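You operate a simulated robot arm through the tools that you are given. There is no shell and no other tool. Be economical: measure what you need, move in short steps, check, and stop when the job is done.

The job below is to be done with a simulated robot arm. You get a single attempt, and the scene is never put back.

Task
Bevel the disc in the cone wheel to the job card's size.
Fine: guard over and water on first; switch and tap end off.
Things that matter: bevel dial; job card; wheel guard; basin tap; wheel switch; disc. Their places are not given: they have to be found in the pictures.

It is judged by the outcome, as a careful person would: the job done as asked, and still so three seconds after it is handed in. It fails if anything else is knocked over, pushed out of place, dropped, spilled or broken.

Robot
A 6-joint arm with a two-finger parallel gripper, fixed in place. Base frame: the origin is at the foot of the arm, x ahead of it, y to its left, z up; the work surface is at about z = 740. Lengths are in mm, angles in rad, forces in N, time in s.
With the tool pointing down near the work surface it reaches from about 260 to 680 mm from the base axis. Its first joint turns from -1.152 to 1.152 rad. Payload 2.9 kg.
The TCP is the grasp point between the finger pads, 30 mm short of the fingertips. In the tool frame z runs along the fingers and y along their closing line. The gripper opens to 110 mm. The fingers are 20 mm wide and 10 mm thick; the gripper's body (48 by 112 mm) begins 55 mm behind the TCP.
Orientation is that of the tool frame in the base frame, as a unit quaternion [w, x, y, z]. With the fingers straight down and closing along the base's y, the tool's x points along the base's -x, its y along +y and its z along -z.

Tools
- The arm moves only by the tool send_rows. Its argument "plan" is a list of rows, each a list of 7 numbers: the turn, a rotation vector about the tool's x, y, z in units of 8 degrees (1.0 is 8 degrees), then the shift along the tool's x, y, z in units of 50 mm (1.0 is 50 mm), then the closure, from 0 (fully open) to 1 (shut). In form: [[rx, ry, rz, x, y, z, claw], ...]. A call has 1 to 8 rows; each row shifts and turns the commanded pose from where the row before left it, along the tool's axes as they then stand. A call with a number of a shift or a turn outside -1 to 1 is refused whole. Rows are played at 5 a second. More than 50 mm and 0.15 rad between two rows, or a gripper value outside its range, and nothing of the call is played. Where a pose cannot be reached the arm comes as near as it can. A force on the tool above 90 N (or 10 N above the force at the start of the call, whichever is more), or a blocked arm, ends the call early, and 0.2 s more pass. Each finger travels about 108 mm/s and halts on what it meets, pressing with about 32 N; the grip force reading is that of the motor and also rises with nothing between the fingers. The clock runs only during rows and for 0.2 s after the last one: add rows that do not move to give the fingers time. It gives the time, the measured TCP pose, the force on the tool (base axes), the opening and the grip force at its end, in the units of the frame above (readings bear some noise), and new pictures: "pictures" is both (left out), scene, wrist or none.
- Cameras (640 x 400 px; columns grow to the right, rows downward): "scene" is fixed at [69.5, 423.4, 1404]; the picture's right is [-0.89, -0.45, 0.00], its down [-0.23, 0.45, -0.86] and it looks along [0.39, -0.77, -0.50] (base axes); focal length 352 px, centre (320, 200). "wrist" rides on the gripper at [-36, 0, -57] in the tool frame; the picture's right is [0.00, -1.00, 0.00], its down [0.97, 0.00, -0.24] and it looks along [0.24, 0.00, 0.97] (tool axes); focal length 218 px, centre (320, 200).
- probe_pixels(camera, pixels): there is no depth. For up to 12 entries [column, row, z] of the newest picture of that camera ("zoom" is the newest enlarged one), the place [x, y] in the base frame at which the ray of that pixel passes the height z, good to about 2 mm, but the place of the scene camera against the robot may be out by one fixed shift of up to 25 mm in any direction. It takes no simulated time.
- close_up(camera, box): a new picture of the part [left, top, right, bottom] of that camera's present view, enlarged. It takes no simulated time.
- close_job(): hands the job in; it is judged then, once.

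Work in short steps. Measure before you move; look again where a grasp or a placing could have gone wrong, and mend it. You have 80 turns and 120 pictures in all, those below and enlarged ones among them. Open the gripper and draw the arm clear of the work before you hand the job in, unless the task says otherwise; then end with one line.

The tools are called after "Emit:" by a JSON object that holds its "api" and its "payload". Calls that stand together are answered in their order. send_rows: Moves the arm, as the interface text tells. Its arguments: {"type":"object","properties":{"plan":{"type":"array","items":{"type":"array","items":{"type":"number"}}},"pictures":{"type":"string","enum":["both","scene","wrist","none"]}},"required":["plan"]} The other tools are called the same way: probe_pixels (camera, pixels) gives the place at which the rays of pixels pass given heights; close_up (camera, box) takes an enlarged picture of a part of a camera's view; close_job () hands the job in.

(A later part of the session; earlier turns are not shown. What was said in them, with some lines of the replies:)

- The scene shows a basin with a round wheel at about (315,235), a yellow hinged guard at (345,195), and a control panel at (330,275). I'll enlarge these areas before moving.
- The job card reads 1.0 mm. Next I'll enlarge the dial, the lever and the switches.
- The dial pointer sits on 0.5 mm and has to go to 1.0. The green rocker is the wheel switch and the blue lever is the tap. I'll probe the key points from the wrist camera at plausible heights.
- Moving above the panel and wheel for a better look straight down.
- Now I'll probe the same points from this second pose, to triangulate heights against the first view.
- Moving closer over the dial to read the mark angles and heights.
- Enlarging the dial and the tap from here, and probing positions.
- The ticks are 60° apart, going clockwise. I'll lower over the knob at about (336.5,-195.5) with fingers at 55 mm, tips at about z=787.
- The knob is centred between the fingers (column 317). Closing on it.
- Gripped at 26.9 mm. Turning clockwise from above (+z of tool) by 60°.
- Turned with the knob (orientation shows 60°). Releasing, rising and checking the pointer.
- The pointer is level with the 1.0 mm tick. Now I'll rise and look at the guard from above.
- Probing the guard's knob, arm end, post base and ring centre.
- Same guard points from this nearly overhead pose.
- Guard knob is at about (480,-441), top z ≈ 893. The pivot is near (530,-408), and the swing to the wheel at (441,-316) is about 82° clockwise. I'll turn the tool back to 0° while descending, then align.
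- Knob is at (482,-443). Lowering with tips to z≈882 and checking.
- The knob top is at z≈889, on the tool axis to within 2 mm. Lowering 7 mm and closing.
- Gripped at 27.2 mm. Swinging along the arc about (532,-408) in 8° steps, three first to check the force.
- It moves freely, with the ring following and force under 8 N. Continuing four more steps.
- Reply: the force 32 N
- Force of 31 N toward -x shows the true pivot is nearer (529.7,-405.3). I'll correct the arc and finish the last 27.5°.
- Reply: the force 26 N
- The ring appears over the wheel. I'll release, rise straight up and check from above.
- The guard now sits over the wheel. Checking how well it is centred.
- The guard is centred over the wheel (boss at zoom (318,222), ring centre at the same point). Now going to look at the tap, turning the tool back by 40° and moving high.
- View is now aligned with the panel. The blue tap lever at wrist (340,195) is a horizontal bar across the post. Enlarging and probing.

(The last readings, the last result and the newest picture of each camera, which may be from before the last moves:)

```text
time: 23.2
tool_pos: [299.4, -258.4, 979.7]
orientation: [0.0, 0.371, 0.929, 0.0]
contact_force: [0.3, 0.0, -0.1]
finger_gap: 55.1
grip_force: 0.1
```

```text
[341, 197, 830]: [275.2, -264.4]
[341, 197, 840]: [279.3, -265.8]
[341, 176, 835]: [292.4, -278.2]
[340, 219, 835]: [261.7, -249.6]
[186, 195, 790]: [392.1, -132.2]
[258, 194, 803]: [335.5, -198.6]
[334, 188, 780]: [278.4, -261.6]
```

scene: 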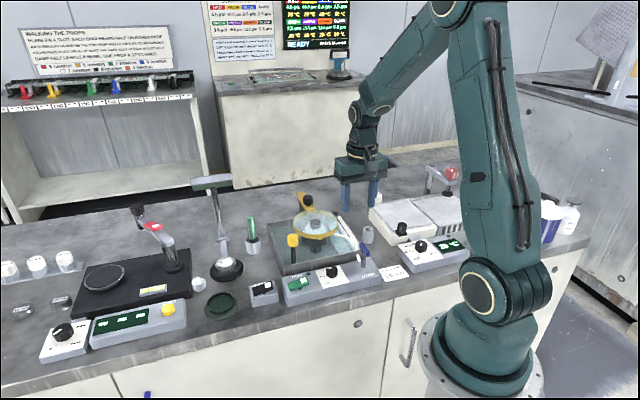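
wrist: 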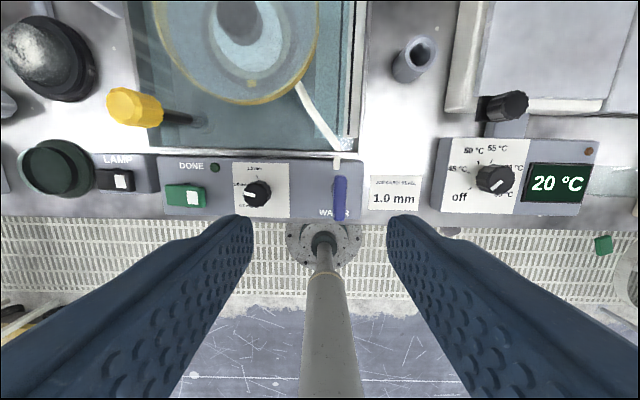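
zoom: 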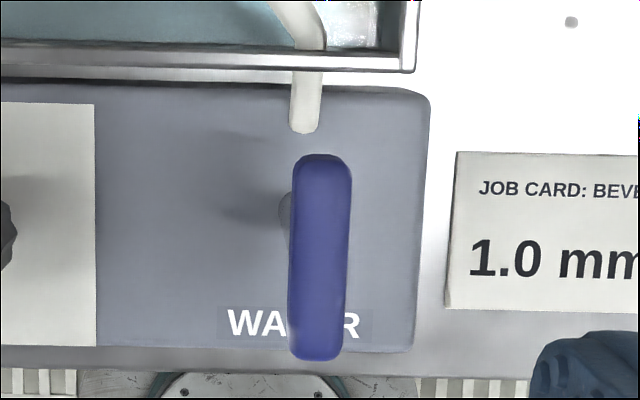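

The bar is about 42 by 12 mm, centred on its post near (277,-264.5), z≈835. Descending to z=872 to check alignment.

Emit:
{"api": "send_rows", "payload": {"plan": [[0, 0, 0, 0.12, -0.2, 0.5, 0.5], [0, 0, 0, 0.12, -0.2, 0.55, 0.5], [0, 0, 0, 0, 0, 0.55, 0.6], [0, 0, 0, 0, 0, 0.55, 0.6], [0, 0, 0, 0, 0, 0, 0.6]], "pictures": "both"}}

Emit:
{"api": "close_up", "payload": {"camera": "scene", "box": [310, 190, 410, 290]}}

```text
time: 24.4
tool_pos: [278.0, -262.8, 871.4]
orientation: [0.0, 0.37, 0.929, 0.001]
contact_force: [0.1, -0.3, -0.3]
finger_gap: 43.9
grip_force: 0.1
```

scene: 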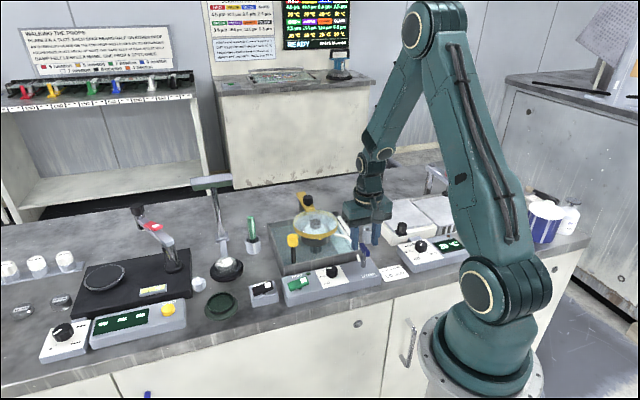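
wrist: 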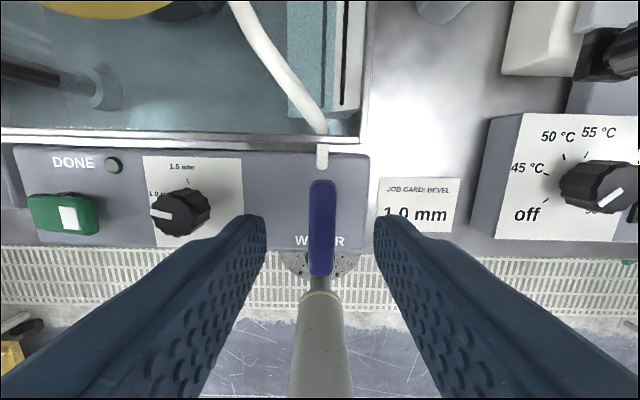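

```text
4.00 times, centred on (360, 240) of scene
```

zoom: 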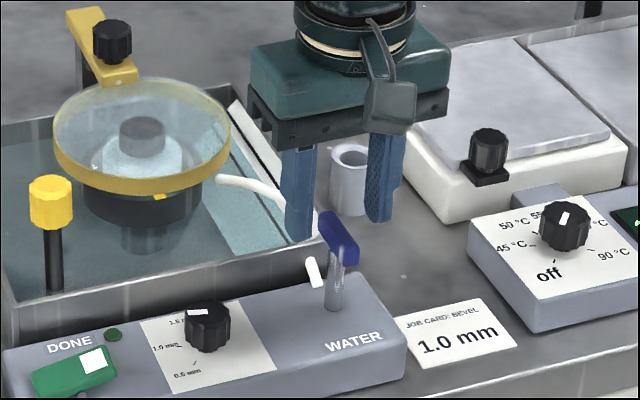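

Aligned: bar at column 322, centred between the pads. Lowering 14 mm and closing.

Emit:
{"api": "send_rows", "payload": {"plan": [[0, 0, 0, 0, 0, 0.28, 0.6], [0, 0, 0, 0, 0, 0, 0.75], [0, 0, 0, 0, 0, 0, 0.95], [0, 0, 0, 0, 0, 0, 0.95], [0, 0, 0, 0, 0, 0, 0.95]], "pictures": "wrist"}}

```text
time: 25.6
tool_pos: [279.5, -263.7, 856.4]
orientation: [0.0, 0.372, 0.928, -0.001]
contact_force: [-6.9, -7.7, -4.7]
finger_gap: 11.8
grip_force: 44.6
```

wrist: 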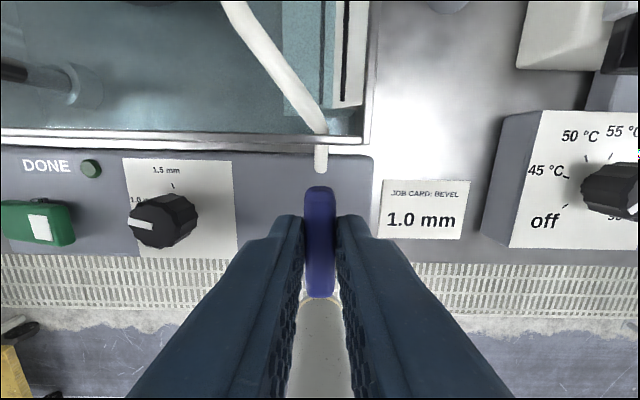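

Gripped (11.8 mm). Trying an anticlockwise turn, 24° first, watching the force.

Emit:
{"api": "send_rows", "payload": {"plan": [[0, 0, -0.8, 0, 0, 0, 0.95], [0, 0, -0.8, 0, 0, 0, 0.95], [0, 0, -0.8, 0, 0, 0, 0.95]], "pictures": "wrist"}}

Emit:
{"api": "close_up", "payload": {"camera": "wrist", "box": [220, 100, 420, 320]}}

```text
time: 26.4
tool_pos: [279.1, -264.4, 857.0]
orientation: [-0.002, 0.21, 0.978, 0.001]
contact_force: [-4.7, -10.0, -28.4]
finger_gap: 11.8
grip_force: 45.0
```

wrist: 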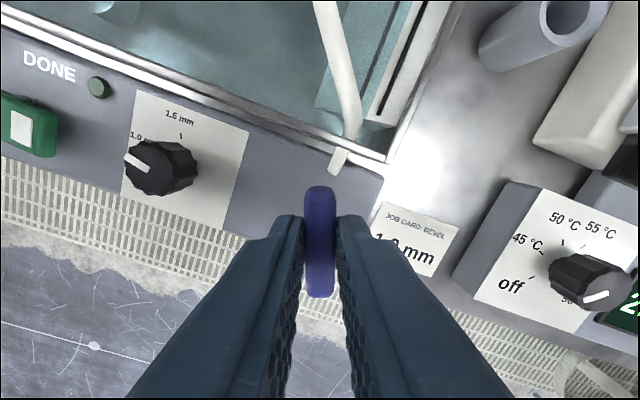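

```text
1.82 times, centred on (320, 210) of wrist
```

zoom: 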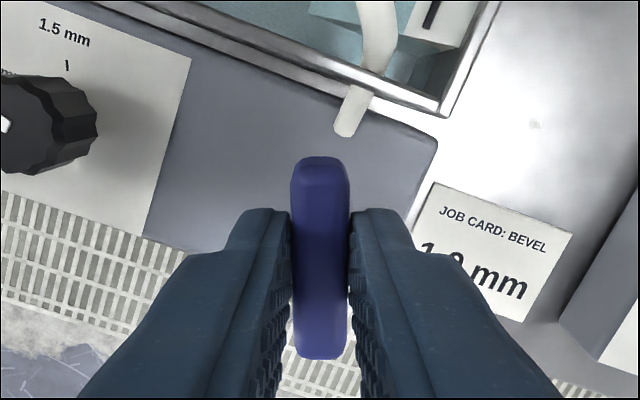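

The lever follows the gripper. Continuing another 24°.

Emit:
{"api": "send_rows", "payload": {"plan": [[0, 0, -1, 0, 0, 0, 0.95], [0, 0, -1, 0, 0, 0, 0.95], [0, 0, -1, 0, 0, 0, 0.95]], "pictures": "both"}}

Emit:
{"api": "close_up", "payload": {"camera": "scene", "box": [280, 190, 400, 290]}}

```text
time: 27.2
tool_pos: [278.4, -263.5, 857.8]
orientation: [-0.001, 0.001, 1.0, 0.002]
contact_force: [-5.2, 1.7, -27.5]
finger_gap: 11.5
grip_force: 45.1
```

scene: 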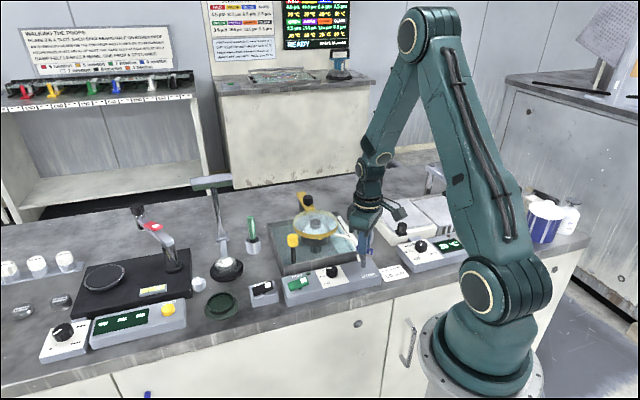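
wrist: 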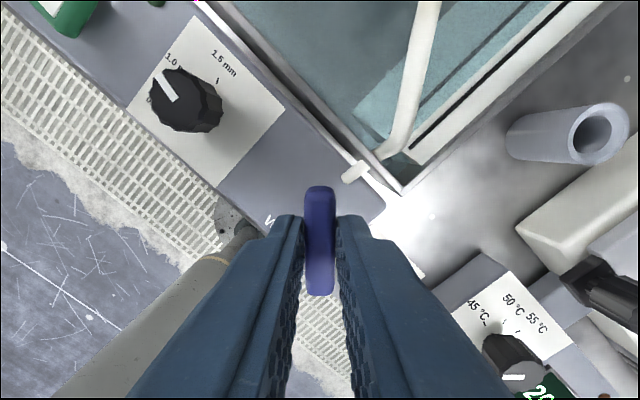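

```text
4.00 times, centred on (340, 240) of scene
```

zoom: 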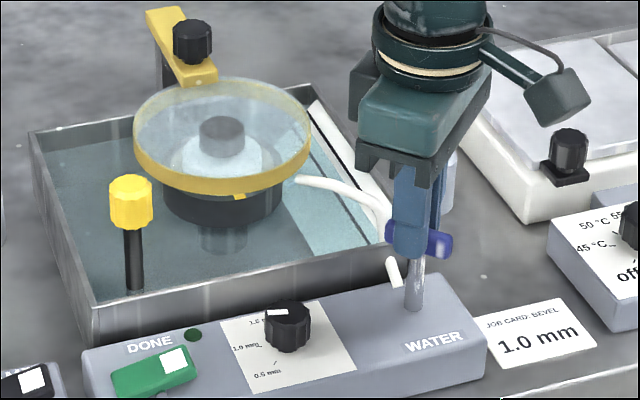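

Turned 43°, no flow yet. Continuing toward 90°.

Emit:
{"api": "send_rows", "payload": {"plan": [[0, 0, -1, 0, 0, 0, 0.95], [0, 0, -1, 0, 0, 0, 0.95], [0, 0, -1, 0, 0, 0, 0.95], [0, 0, -1, 0, 0, 0, 0.95], [0, 0, -1, 0, 0, 0, 0.95], [0, 0, -0.7, 0, 0, 0, 0.95]], "pictures": "both"}}

Emit:
{"api": "close_up", "payload": {"camera": "scene", "box": [280, 190, 400, 290]}}

```text
time: 28.6
tool_pos: [277.1, -261.4, 858.5]
orientation: [-0.001, -0.387, 0.922, 0.004]
contact_force: [-6.1, 26.5, 12.1]
finger_gap: 11.7
grip_force: 44.6
```

scene: 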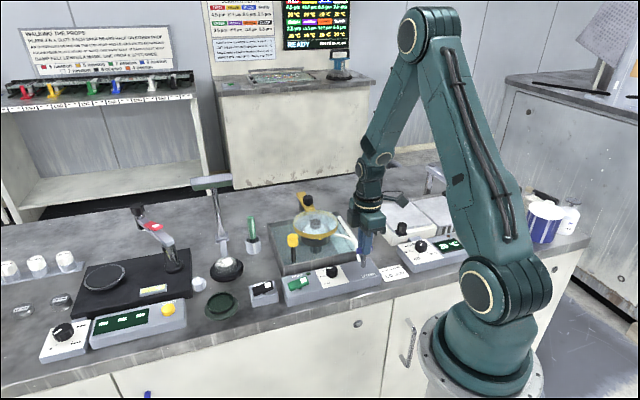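
wrist: 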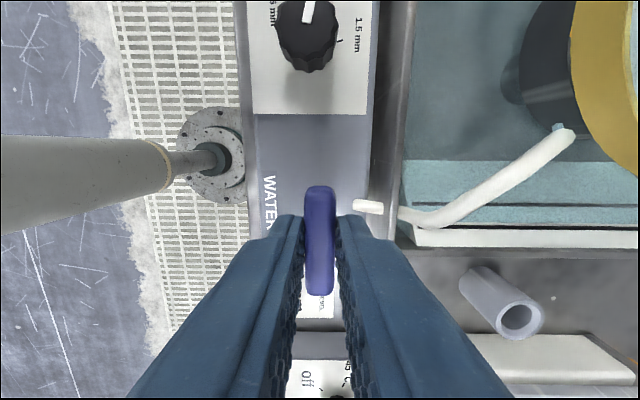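

```text
4.00 times, centred on (340, 240) of scene
```

zoom: 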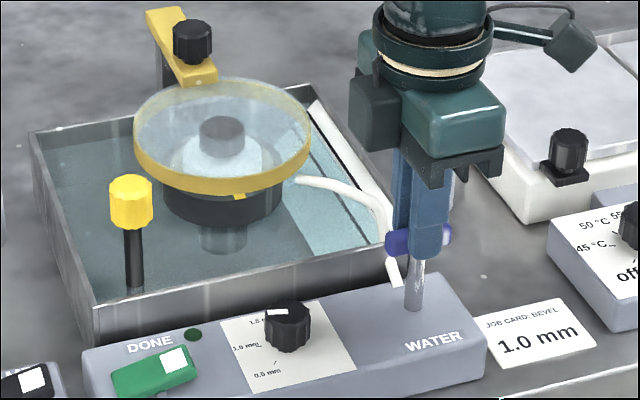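

Now at 89°. There is a pale bit at the spout tip (wrist (562,128)); enlarging to see if water runs.

Emit:
{"api": "close_up", "payload": {"camera": "wrist", "box": [490, 80, 640, 200]}}

Emit:
{"api": "close_up", "payload": {"camera": "scene", "box": [310, 220, 360, 260]}}

```text
3.33 times, centred on (565, 140) of wrist
```

zoom: 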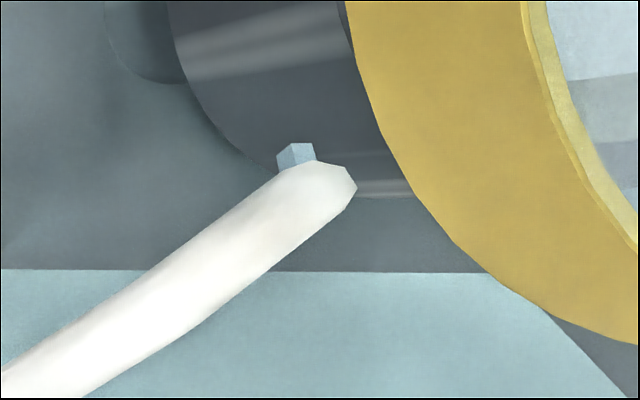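

```text
10.00 times, centred on (335, 240) of scene
```

zoom: 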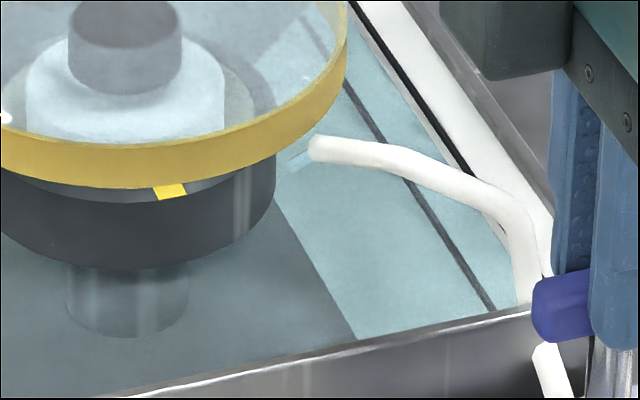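

A pale-blue stream is leaving the spout, so the water is on. Releasing, rising, and turning the tool back to the panel alignment.

Emit:
{"api": "send_rows", "payload": {"plan": [[0, 0, 0, 0, 0, 0, 0.8], [0, 0, 0, 0, 0, 0, 0.65], [0, 0, 0, 0, 0, -0.5, 0.65], [0, 0, 0, 0, 0, -0.9, 0.65], [0, 0, 1, 0, 0, -0.2, 0.65], [0, 0, 1, 0, 0, 0, 0.8], [0, 0, 1, 0, 0, 0, 1], [0, 0, 1, 0, 0, 0, 1]], "pictures": "none"}}

Emit:
{"api": "send_rows", "payload": {"plan": [[0, 0, 1, 0, 0, 0, 1], [0, 0, 1, 0, 0, 0, 1], [0, 0, 1, 0, 0, 0, 1], [0, 0, 1, 0, 0, 0, 1], [0, 0, 1, 0, 0, 0, 1], [0, 0, 1, 0, 0, 0, 1], [0, 0, 1, 0, 0, 0, 1], [0, 0, 0, 0, 0, 0, 1]], "pictures": "both"}}

Emit:
{"api": "close_up", "payload": {"camera": "scene", "box": [280, 190, 400, 300]}}

```text
time: 30.4
tool_pos: [278.7, -264.5, 938.5]
orientation: [-0.001, -0.114, 0.993, 0.0]
contact_force: [0.9, 0.5, 0.9]
finger_gap: 0.0
grip_force: 31.7
```

```text
time: 32.2
tool_pos: [280.2, -265.0, 937.8]
orientation: [0.0, 0.365, 0.931, 0.001]
contact_force: [-0.2, 0.2, 0.3]
finger_gap: 0.0
grip_force: 32.5
```

scene: 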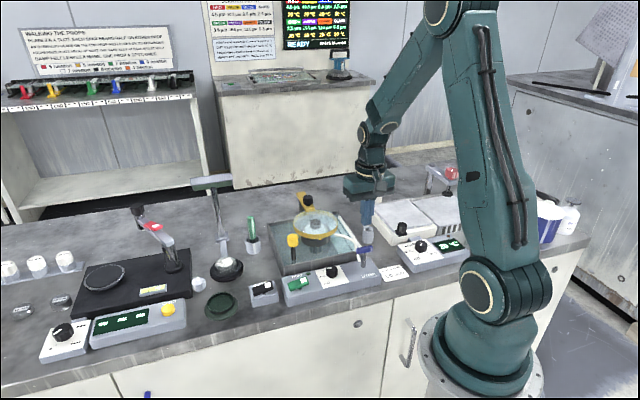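
wrist: 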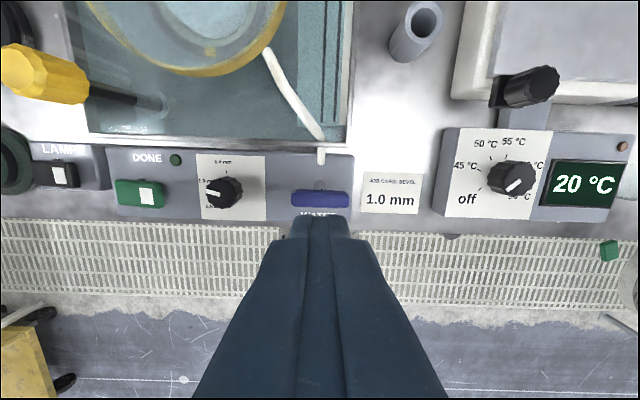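

```text
3.64 times, centred on (340, 245) of scene
```

zoom: 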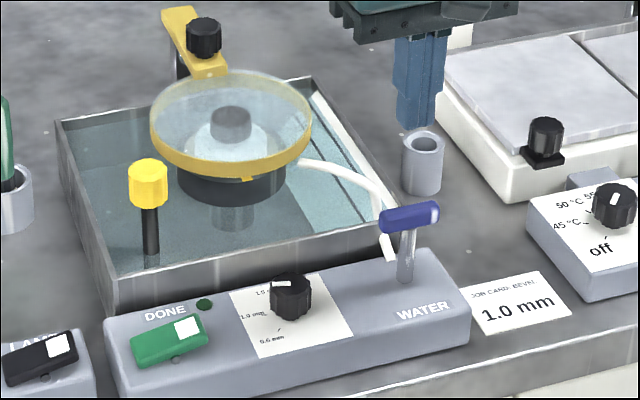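

Tap lever lies along the bench. Enlarging the spout tip to confirm the flow, and the green switch.

Emit:
{"api": "close_up", "payload": {"camera": "scene", "box": [310, 215, 360, 255]}}

Emit:
{"api": "close_up", "payload": {"camera": "wrist", "box": [100, 140, 200, 230]}}

Emit:
{"api": "close_up", "payload": {"camera": "scene", "box": [280, 265, 340, 305]}}

Emit:
{"api": "probe_pixels", "payload": {"camera": "wrist", "pixels": [[147, 195, 790], [147, 195, 795], [128, 194, 785], [139, 194, 785], [158, 195, 795], [222, 192, 803]]}}

```text
10.00 times, centred on (335, 235) of scene
```

zoom: 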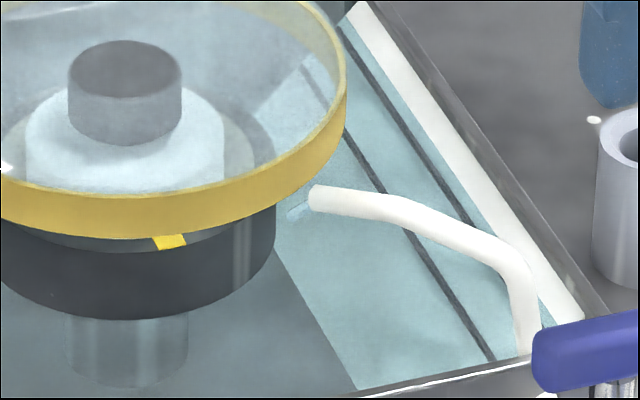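

```text
4.44 times, centred on (150, 185) of wrist
```

zoom: 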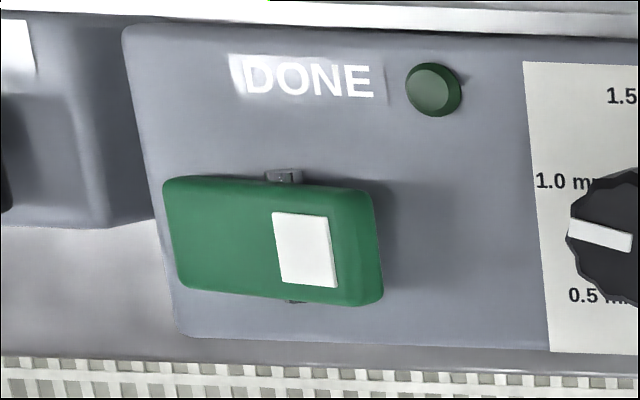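

```text
10.00 times, centred on (310, 285) of scene
```

zoom: 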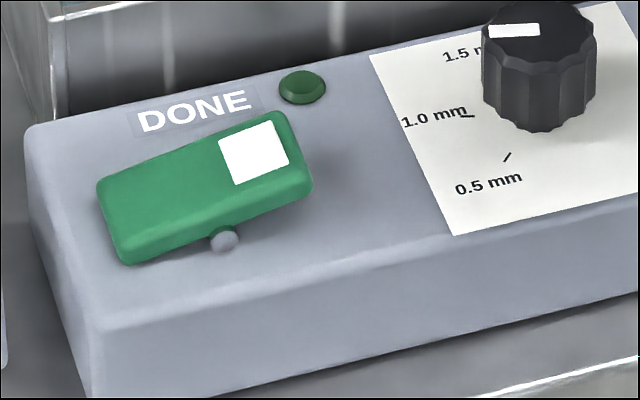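

```text
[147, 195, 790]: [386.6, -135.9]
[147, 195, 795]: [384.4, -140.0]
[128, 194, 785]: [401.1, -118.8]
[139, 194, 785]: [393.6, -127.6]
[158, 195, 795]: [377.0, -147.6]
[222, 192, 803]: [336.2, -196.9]
```

The stub of water is at the spout tip, so flow is on. The switch's white end is raised, centre about (391,-130). Moving closed fingers above the raised end at (382,-140).

Emit:
{"api": "send_rows", "payload": {"plan": [[0, 0, 0, 0.05, 0.805, 0, 1], [0, 0, 0, 0.05, 0.805, 0, 1], [0, 0, 0, 0.05, 0.805, 0, 1], [0, 0, 0, 0.05, 0.805, 0, 1], [0, 0, 0, 0, 0, 0.8, 1], [0, 0, 0, 0, 0, 0.75, 1], [0, 0, 0, 0, 0, 0, 1]], "pictures": "both"}}

Emit:
{"api": "close_up", "payload": {"camera": "scene", "box": [260, 210, 380, 310]}}

```text
time: 33.8
tool_pos: [379.9, -137.4, 861.0]
orientation: [0.0, 0.364, 0.931, 0.001]
contact_force: [0.2, -0.6, 0.1]
finger_gap: 0.0
grip_force: 32.5
```

scene: 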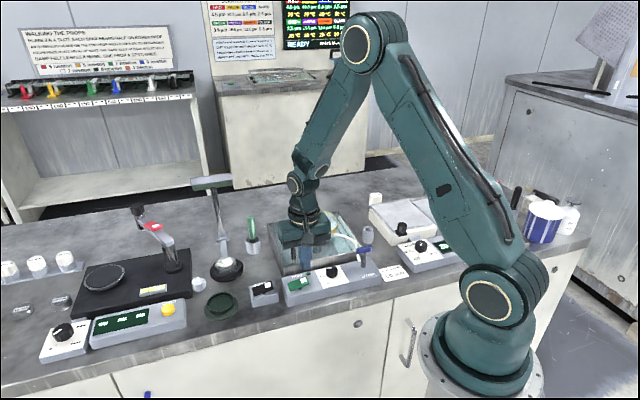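
wrist: 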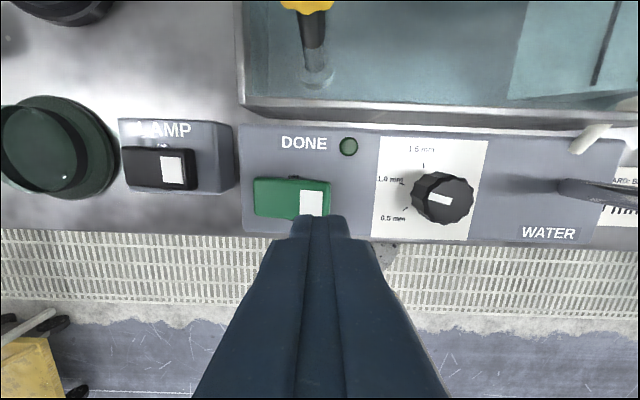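

```text
4.00 times, centred on (320, 260) of scene
```

zoom: 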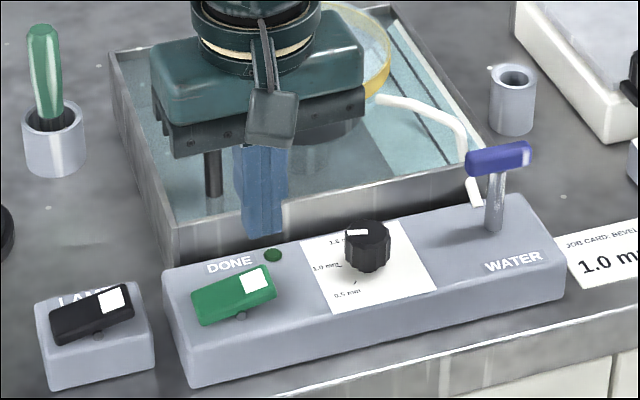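

Fingertips are 16 mm right of the switch centre. I'll shift slightly and descend close to the raised end, then press in small steps.

Emit:
{"api": "send_rows", "payload": {"plan": [[0, 0, 0, -0.08, 0.05, 0.3, 1], [0, 0, 0, 0, 0, 0.3, 1], [0, 0, 0, 0, 0, 0.08, 1], [0, 0, 0, 0, 0, 0.08, 1]], "pictures": "both"}}

Emit:
{"api": "close_up", "payload": {"camera": "scene", "box": [270, 240, 350, 310]}}

```text
time: 34.8
tool_pos: [384.7, -140.2, 821.8]
orientation: [-0.001, 0.364, 0.931, 0.0]
contact_force: [-0.9, 0.2, 1.9]
finger_gap: 0.1
grip_force: 31.7
```

scene: 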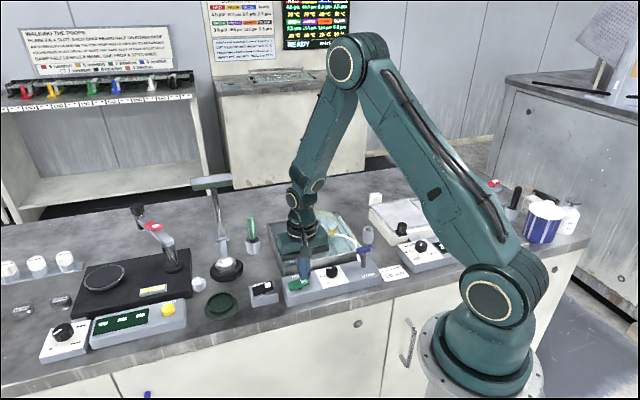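
wrist: 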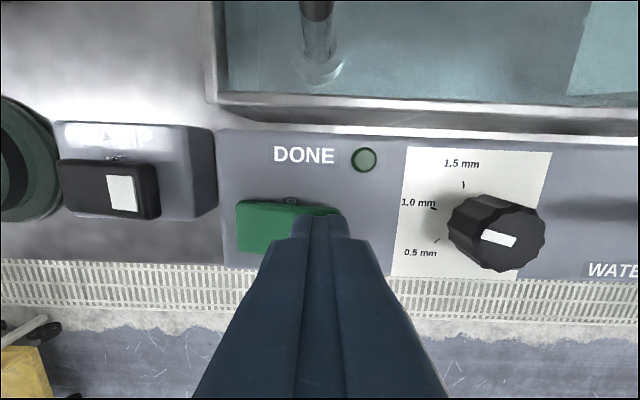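

```text
5.71 times, centred on (310, 275) of scene
```

zoom: 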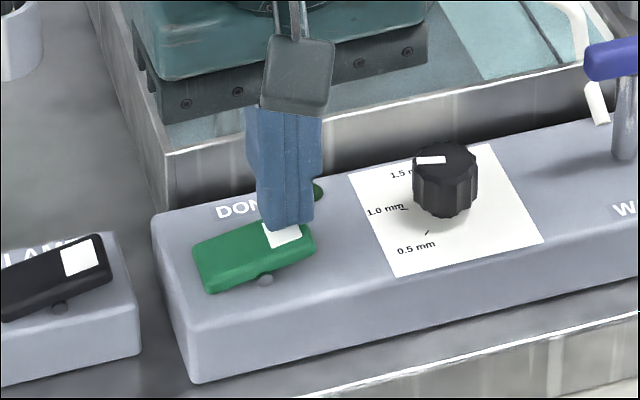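

Tips hover at the white end. Pressing down in 3 mm steps.

Emit:
{"api": "send_rows", "payload": {"plan": [[0, 0, 0, 0, -0.03, 0.06, 1], [0, 0, 0, 0, 0, 0.06, 1], [0, 0, 0, 0, 0, 0.06, 1]], "pictures": "both"}}

Emit:
{"api": "close_up", "payload": {"camera": "scene", "box": [270, 240, 350, 310]}}

```text
time: 35.6
tool_pos: [384.3, -142.9, 815.6]
orientation: [0.0, 0.364, 0.931, -0.001]
contact_force: [-16.0, 2.1, 51.1]
finger_gap: 0.1
grip_force: 31.8
```

scene: 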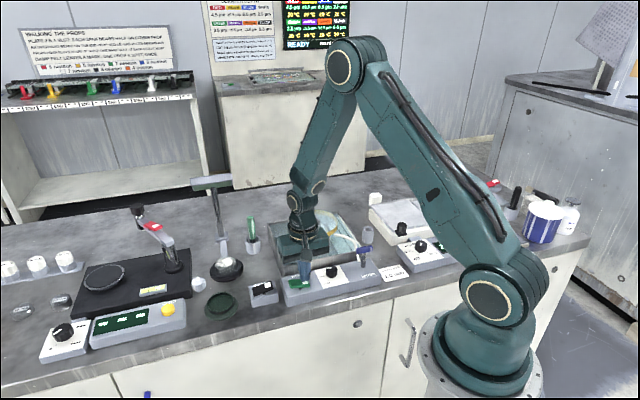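
wrist: 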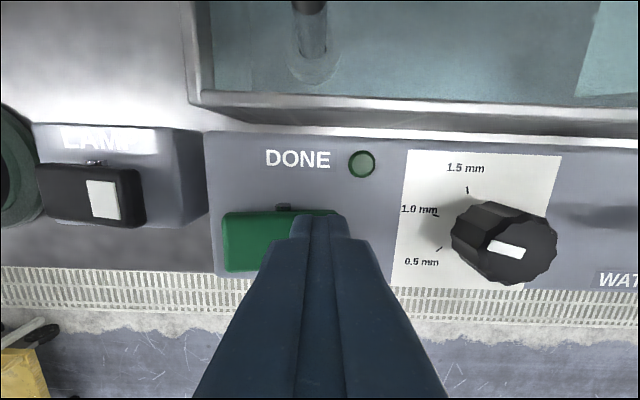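

```text
5.71 times, centred on (310, 275) of scene
```

zoom: 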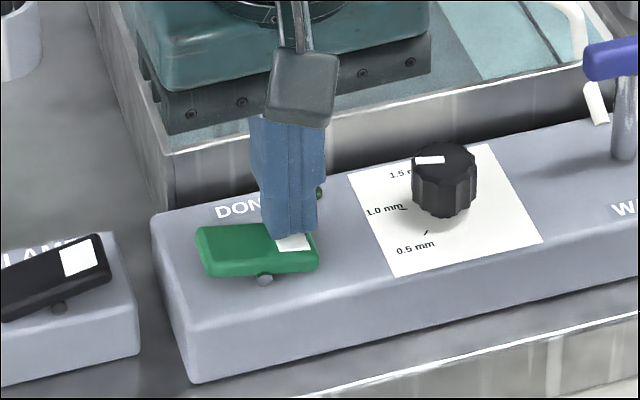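

The rocker has tipped over, white end down. Lifting 14 mm and moving over the left end, ready to switch off, while watching the DONE lamp.

Emit:
{"api": "send_rows", "payload": {"plan": [[0, 0, 0, 0, 0, -0.3, 1], [0, 0, 0, 0, 0.5, 0, 1]], "pictures": "both"}}

Emit:
{"api": "close_up", "payload": {"camera": "scene", "box": [270, 190, 390, 310]}}

```text
time: 36.2
tool_pos: [401.9, -123.1, 829.6]
orientation: [0.0, 0.364, 0.931, 0.0]
contact_force: [-0.5, -0.1, -0.3]
finger_gap: 0.2
grip_force: 32.3
```

scene: 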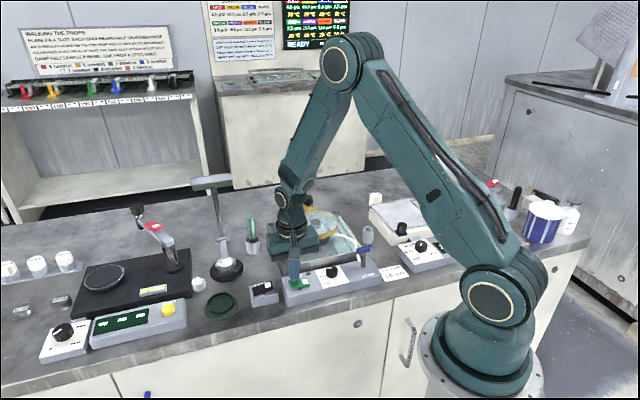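
wrist: 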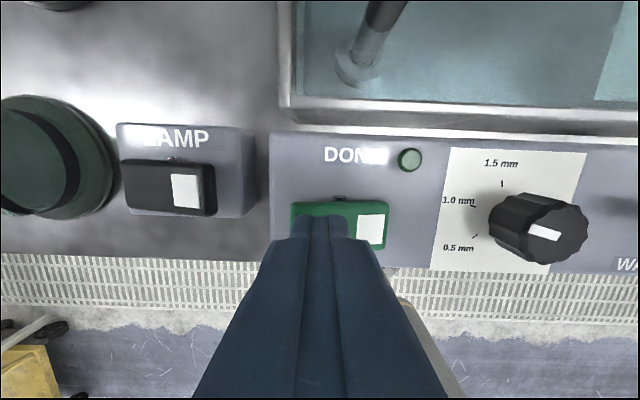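

```text
3.33 times, centred on (330, 250) of scene
```

zoom: 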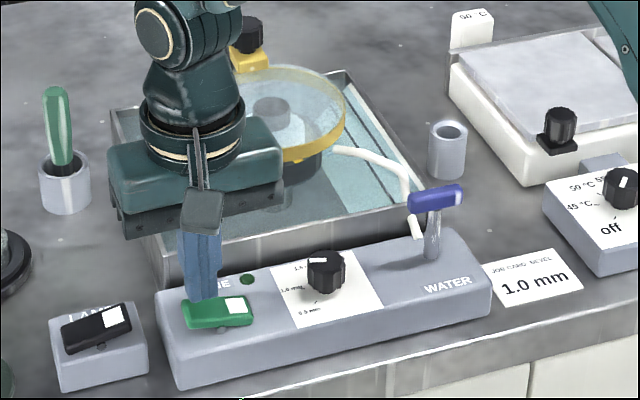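

Switch is on; the lamp is still dull green. Waiting 1 s and looking again.

Emit:
{"api": "send_rows", "payload": {"plan": [[0, 0, 0, 0, 0, 0, 1], [0, 0, 0, 0, 0, 0, 1], [0, 0, 0, 0, 0, 0, 1], [0, 0, 0, 0, 0, 0, 1]], "pictures": "both"}}

Emit:
{"api": "close_up", "payload": {"camera": "scene", "box": [290, 190, 390, 290]}}

```text
time: 37.2
tool_pos: [401.9, -122.2, 829.5]
orientation: [0.0, 0.364, 0.931, 0.0]
contact_force: [0.1, 0.4, 0.6]
finger_gap: 0.1
grip_force: 31.9
```

scene: 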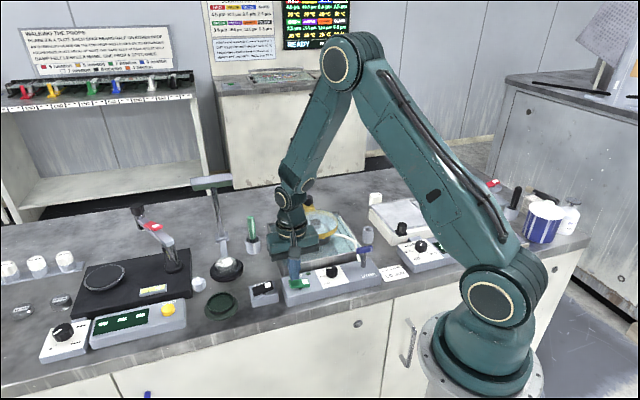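
wrist: 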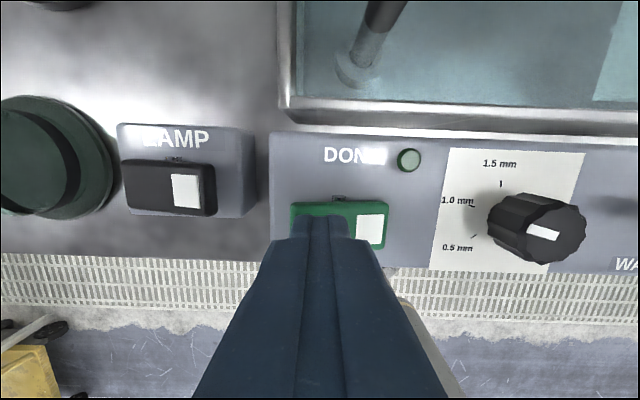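

```text
4.00 times, centred on (340, 240) of scene
```

zoom: 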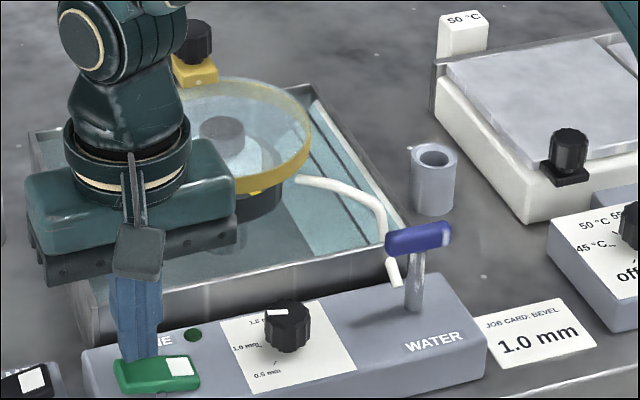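

Lamp still dark. Checking the spout and waiting 1.6 s more.

Emit:
{"api": "close_up", "payload": {"camera": "scene", "box": [320, 215, 370, 255]}}

Emit:
{"api": "send_rows", "payload": {"plan": [[0, 0, 0, 0, 0, 0, 1], [0, 0, 0, 0, 0, 0, 1], [0, 0, 0, 0, 0, 0, 1], [0, 0, 0, 0, 0, 0, 1], [0, 0, 0, 0, 0, 0, 1], [0, 0, 0, 0, 0, 0, 1], [0, 0, 0, 0, 0, 0, 1]], "pictures": "wrist"}}

```text
10.00 times, centred on (345, 235) of scene
```

zoom: 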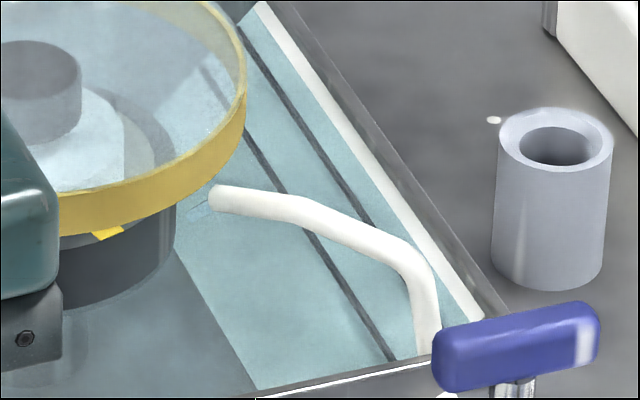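

```text
time: 38.8
tool_pos: [401.6, -123.5, 830.4]
orientation: [0.0, 0.364, 0.931, 0.0]
contact_force: [0.3, 0.7, -0.7]
finger_gap: 0.1
grip_force: 32.6
```

wrist: 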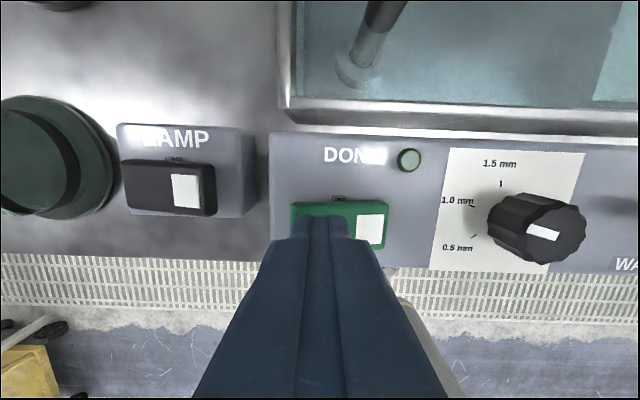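

The wheel's yellow mark has moved, so it is turning. Lamp still dark; waiting on.

Emit:
{"api": "send_rows", "payload": {"plan": [[0, 0, 0, 0, 0, 0, 1], [0, 0, 0, 0, 0, 0, 1], [0, 0, 0, 0, 0, 0, 1], [0, 0, 0, 0, 0, 0, 1], [0, 0, 0, 0, 0, 0, 1], [0, 0, 0, 0, 0, 0, 1], [0, 0, 0, 0, 0, 0, 1], [0, 0, 0, 0, 0, 0, 1]], "pictures": "wrist"}}

Emit:
{"api": "close_up", "payload": {"camera": "scene", "box": [310, 210, 370, 280]}}

```text
time: 40.6
tool_pos: [402.4, -123.9, 829.7]
orientation: [0.001, 0.364, 0.932, 0.0]
contact_force: [0.5, 0.2, 0.3]
finger_gap: 0.0
grip_force: 32.1
```

wrist: 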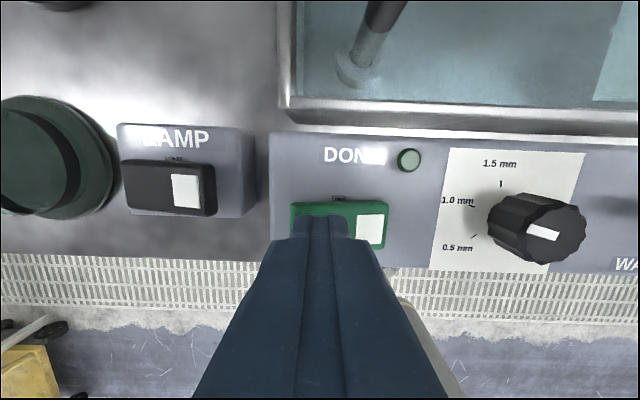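

```text
5.71 times, centred on (340, 245) of scene
```

zoom: 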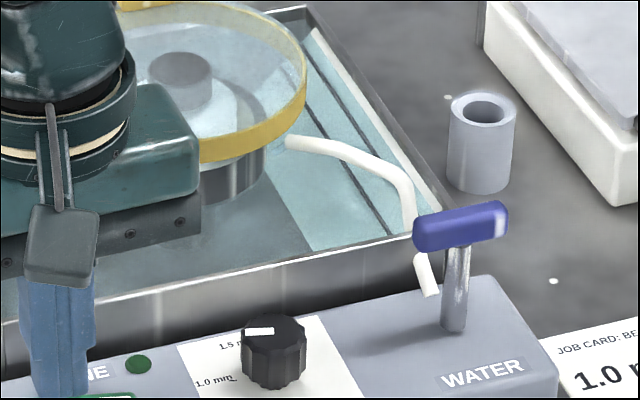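

Still running at about 5 s, lamp dark. Waiting further.

Emit:
{"api": "send_rows", "payload": {"plan": [[0, 0, 0, 0, 0, 0, 1], [0, 0, 0, 0, 0, 0, 1], [0, 0, 0, 0, 0, 0, 1], [0, 0, 0, 0, 0, 0, 1], [0, 0, 0, 0, 0, 0, 1], [0, 0, 0, 0, 0, 0, 1], [0, 0, 0, 0, 0, 0, 1], [0, 0, 0, 0, 0, 0, 1]], "pictures": "wrist"}}

```text
time: 42.4
tool_pos: [402.4, -123.1, 828.7]
orientation: [0.0, 0.365, 0.931, -0.001]
contact_force: [0.5, 0.3, -0.5]
finger_gap: 0.0
grip_force: 31.7
```

wrist: 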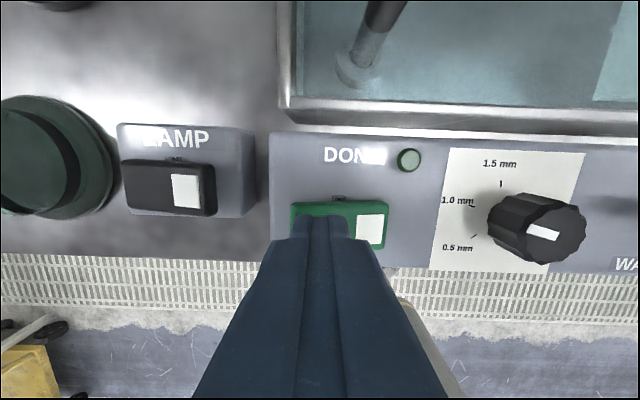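

Lamp unchanged at 7 s. Waiting again.

Emit:
{"api": "send_rows", "payload": {"plan": [[0, 0, 0, 0, 0, 0, 1], [0, 0, 0, 0, 0, 0, 1], [0, 0, 0, 0, 0, 0, 1], [0, 0, 0, 0, 0, 0, 1], [0, 0, 0, 0, 0, 0, 1], [0, 0, 0, 0, 0, 0, 1], [0, 0, 0, 0, 0, 0, 1], [0, 0, 0, 0, 0, 0, 1]], "pictures": "wrist"}}

```text
time: 44.2
tool_pos: [401.9, -122.5, 829.7]
orientation: [0.0, 0.364, 0.931, 0.0]
contact_force: [0.2, -0.8, -0.3]
finger_gap: 0.0
grip_force: 31.9
```

wrist: 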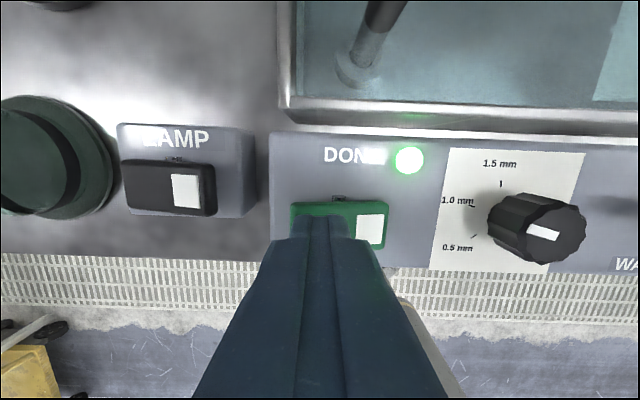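

DONE is lit. Pressing the left end now to switch off.

Emit:
{"api": "send_rows", "payload": {"plan": [[0, 0, 0, 0, 0.06, 0.12, 1], [0, 0, 0, 0, 0, 0.08, 1], [0, 0, 0, 0, 0, 0.07, 1], [0, 0, 0, 0, 0, 0.07, 1]], "pictures": "wrist"}}

Emit:
{"api": "close_up", "payload": {"camera": "scene", "box": [270, 240, 350, 310]}}

```text
time: 45.2
tool_pos: [405.1, -119.4, 816.9]
orientation: [0.002, 0.364, 0.931, 0.002]
contact_force: [-12.5, 19.7, 81.3]
finger_gap: 0.0
grip_force: 31.2
```

wrist: 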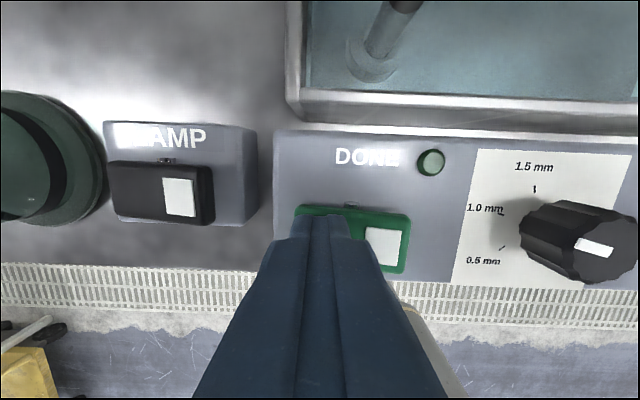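

```text
5.71 times, centred on (310, 275) of scene
```

zoom: 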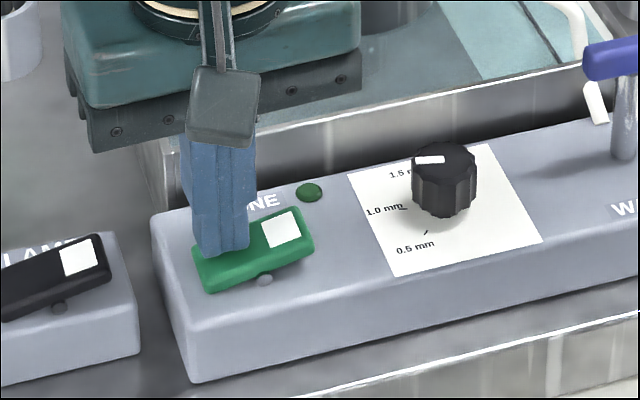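

Switch is off and the lamp is out. Raising and going back to the tap, with the tool turned 88° to match the lever.

Emit:
{"api": "send_rows", "payload": {"plan": [[0, 0, 0, 0, 0, -0.6, 1], [0, 0, 0, 0, 0, -0.9, 1], [0, 0, 0, 0, 0, -0.9, 1], [0, 0, 0, -0.02, -0.96, 0, 1], [0, 0, 0, -0.02, -0.96, 0, 0.9], [0, 0, 0, -0.02, -0.96, 0, 0.8], [0, 0, 0, -0.02, -0.96, 0, 0.7], [0, 0, -1, 0, 0, 0, 0.6]], "pictures": "none"}}

Emit:
{"api": "send_rows", "payload": {"plan": [[0, 0, -1, 0, 0, 0, 0.6], [0, 0, -1, 0, 0, 0, 0.6], [0, 0, -1, 0, 0, 0, 0.6], [0, 0, -1, 0, 0, 0, 0.6], [0, 0, -1, 0, 0, 0, 0.6], [0, 0, -1, 0, 0, 0, 0.6], [0, 0, -1, 0, 0, 0, 0.6], [0, 0, -1, 0, 0, 0, 0.6]], "pictures": "none"}}

Emit:
{"api": "send_rows", "payload": {"plan": [[0, 0, -1, 0, 0, 0, 0.6], [0, 0, -1, 0, 0, 0.5, 0.6], [0, 0, 0, 0, 0, 0.6, 0.6], [0, 0, 0, 0, 0, 0, 0.6]], "pictures": "wrist"}}

```text
time: 47.0
tool_pos: [274.7, -265.2, 930.8]
orientation: [-0.001, 0.297, 0.955, -0.001]
contact_force: [0.8, 0.1, -0.3]
finger_gap: 43.9
grip_force: 0.1
```

```text
time: 48.8
tool_pos: [276.0, -263.9, 930.0]
orientation: [0.0, -0.255, 0.967, 0.0]
contact_force: [-1.3, -0.4, 0.0]
finger_gap: 43.9
grip_force: 0.1
```

```text
time: 49.8
tool_pos: [274.5, -264.0, 877.4]
orientation: [0.0, -0.385, 0.923, 0.0]
contact_force: [0.0, 0.9, -0.1]
finger_gap: 44.1
grip_force: 0.0
```

wrist: 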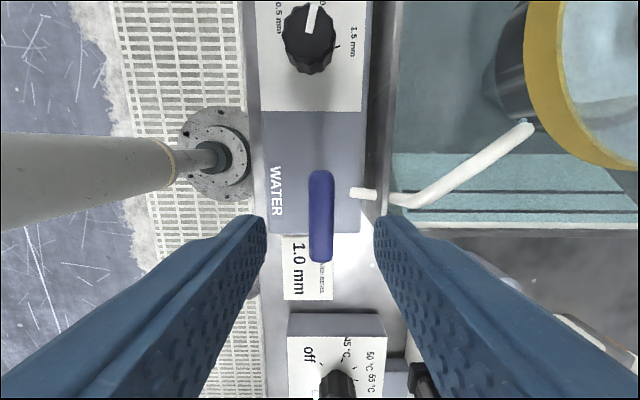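

Bar is centred at column 321, about 4 mm ahead of the tool axis. Correcting, lowering to z≈857 and closing.

Emit:
{"api": "send_rows", "payload": {"plan": [[0, 0, 0, -0.08, 0, 0, 0.68], [0, 0, 0, 0, 0, 0.41, 0.68], [0, 0, 0, 0, 0, 0, 0.85], [0, 0, 0, 0, 0, 0, 0.95], [0, 0, 0, 0, 0, 0, 0.95]], "pictures": "wrist"}}

```text
time: 51.0
tool_pos: [278.8, -261.6, 856.3]
orientation: [-0.001, -0.385, 0.923, 0.001]
contact_force: [-2.3, 4.8, 1.4]
finger_gap: 12.1
grip_force: 45.1
```

wrist: 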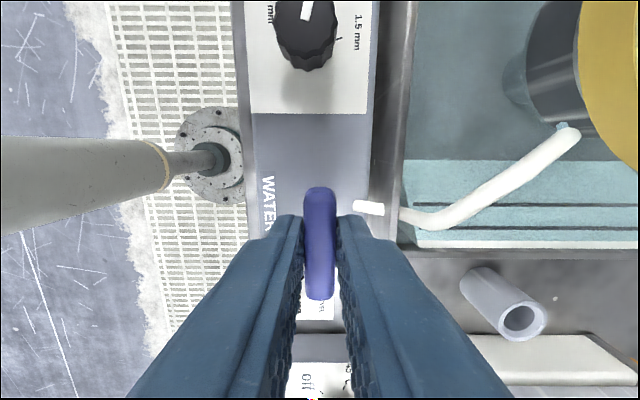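

Gripped at 12.1 mm. Turning back clockwise 89° to shut the tap.

Emit:
{"api": "send_rows", "payload": {"plan": [[0, 0, 1, 0, 0, 0, 0.95], [0, 0, 1, 0, 0, 0, 0.95], [0, 0, 1, 0, 0, 0, 0.95], [0, 0, 1, 0, 0, 0, 0.95], [0, 0, 1, 0, 0, 0, 0.95], [0, 0, 1, 0, 0, 0, 0.95]], "pictures": "none"}}

Emit:
{"api": "send_rows", "payload": {"plan": [[0, 0, 1, 0, 0, 0, 0.95], [0, 0, 1, 0, 0, 0, 0.95], [0, 0, 1, 0, 0, 0, 0.95], [0, 0, 1, 0, 0, 0, 0.95], [0, 0, 1, 0, 0, 0, 0.95], [0, 0, 0.15, 0, 0, 0, 0.95]], "pictures": "wrist"}}

```text
time: 52.4
tool_pos: [279.1, -262.5, 856.2]
orientation: [-0.001, 0.025, 1.0, 0.0]
contact_force: [-3.7, -7.6, -19.1]
finger_gap: 11.8
grip_force: 44.9
```

```text
time: 53.8
tool_pos: [277.6, -263.5, 856.6]
orientation: [0.0, 0.375, 0.927, -0.002]
contact_force: [-3.6, -21.0, -28.2]
finger_gap: 12.0
grip_force: 45.2
```

wrist: 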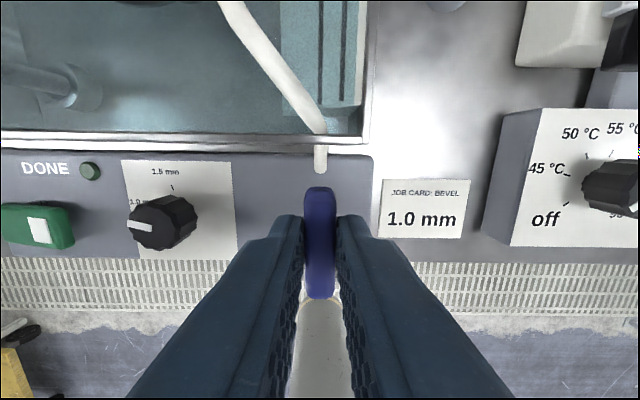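

The lever is back across the panel as at the start (r=44°). Releasing, rising high and checking everything.

Emit:
{"api": "send_rows", "payload": {"plan": [[0, 0, 0, 0, 0, 0, 0.8], [0, 0, 0, 0, 0, 0, 0.6], [0, 0, 0, 0, 0, -0.5, 0.6], [0, 0, 0, 0, 0, -0.9, 0.6], [0, 0, 0, 0, 0, -0.9, 0.5], [0, 0, 0, 0, 0, -0.9, 0.3], [0, 0, 0, 0, 0, -0.9, 0], [0, 0, 0, 0, 0, 0, 0]], "pictures": "both"}}

Emit:
{"api": "close_up", "payload": {"camera": "scene", "box": [310, 205, 370, 255]}}

Emit:
{"api": "close_up", "payload": {"camera": "scene", "box": [240, 180, 400, 310]}}

Emit:
{"api": "close_up", "payload": {"camera": "wrist", "box": [150, 60, 390, 240]}}

```text
time: 55.6
tool_pos: [276.7, -261.2, 1063.6]
orientation: [0.0, 0.373, 0.928, 0.0]
contact_force: [-0.3, 1.0, -0.2]
finger_gap: 110.2
grip_force: 0.0
```

scene: 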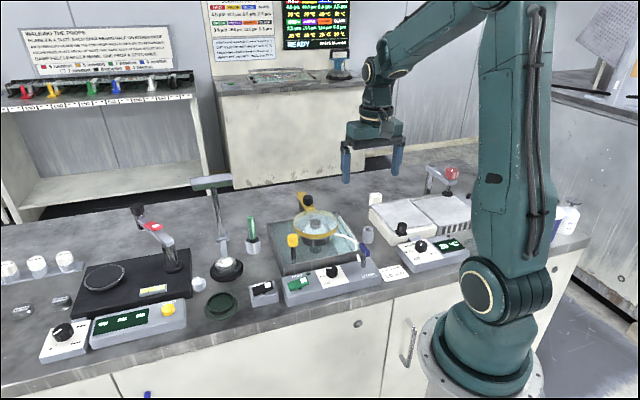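
wrist: 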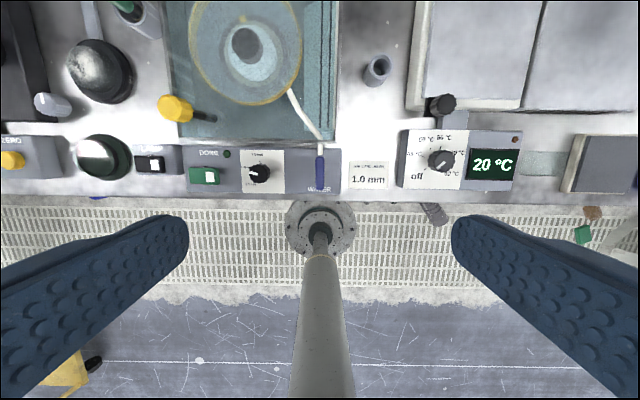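

```text
8.00 times, centred on (340, 230) of scene
```

zoom: 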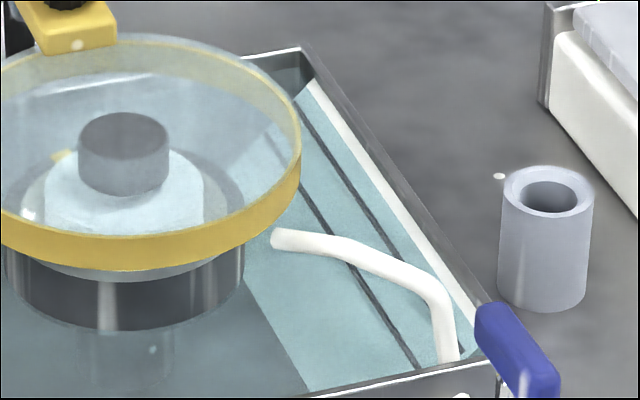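

```text
3.08 times, centred on (320, 245) of scene
```

zoom: 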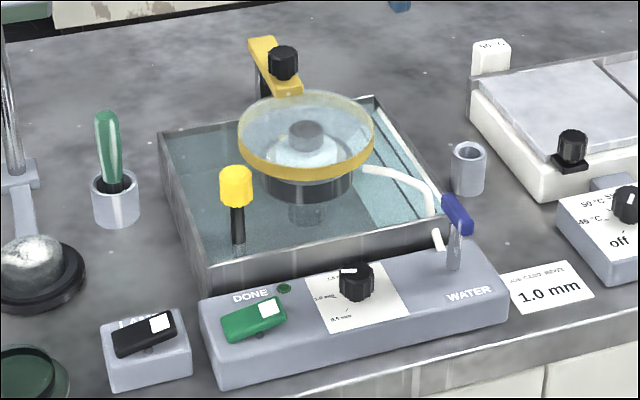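

```text
2.22 times, centred on (270, 150) of wrist
```

zoom: 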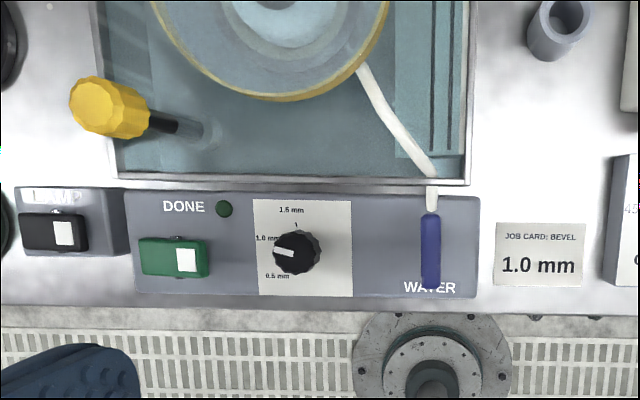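

No stream at the spout, the switch and lamp are off, the guard is over the wheel, the dial is at 1.0 mm and the arm is clear. Handing in.

Emit:
{"api": "close_job", "payload": {}}

```text
The job is handed in.
```

The disc is bevelled at the job card's 1.0 mm: I put the guard over and the water on first, ran the wheel until DONE lit, then turned the switch and tap off and drew the arm clear.
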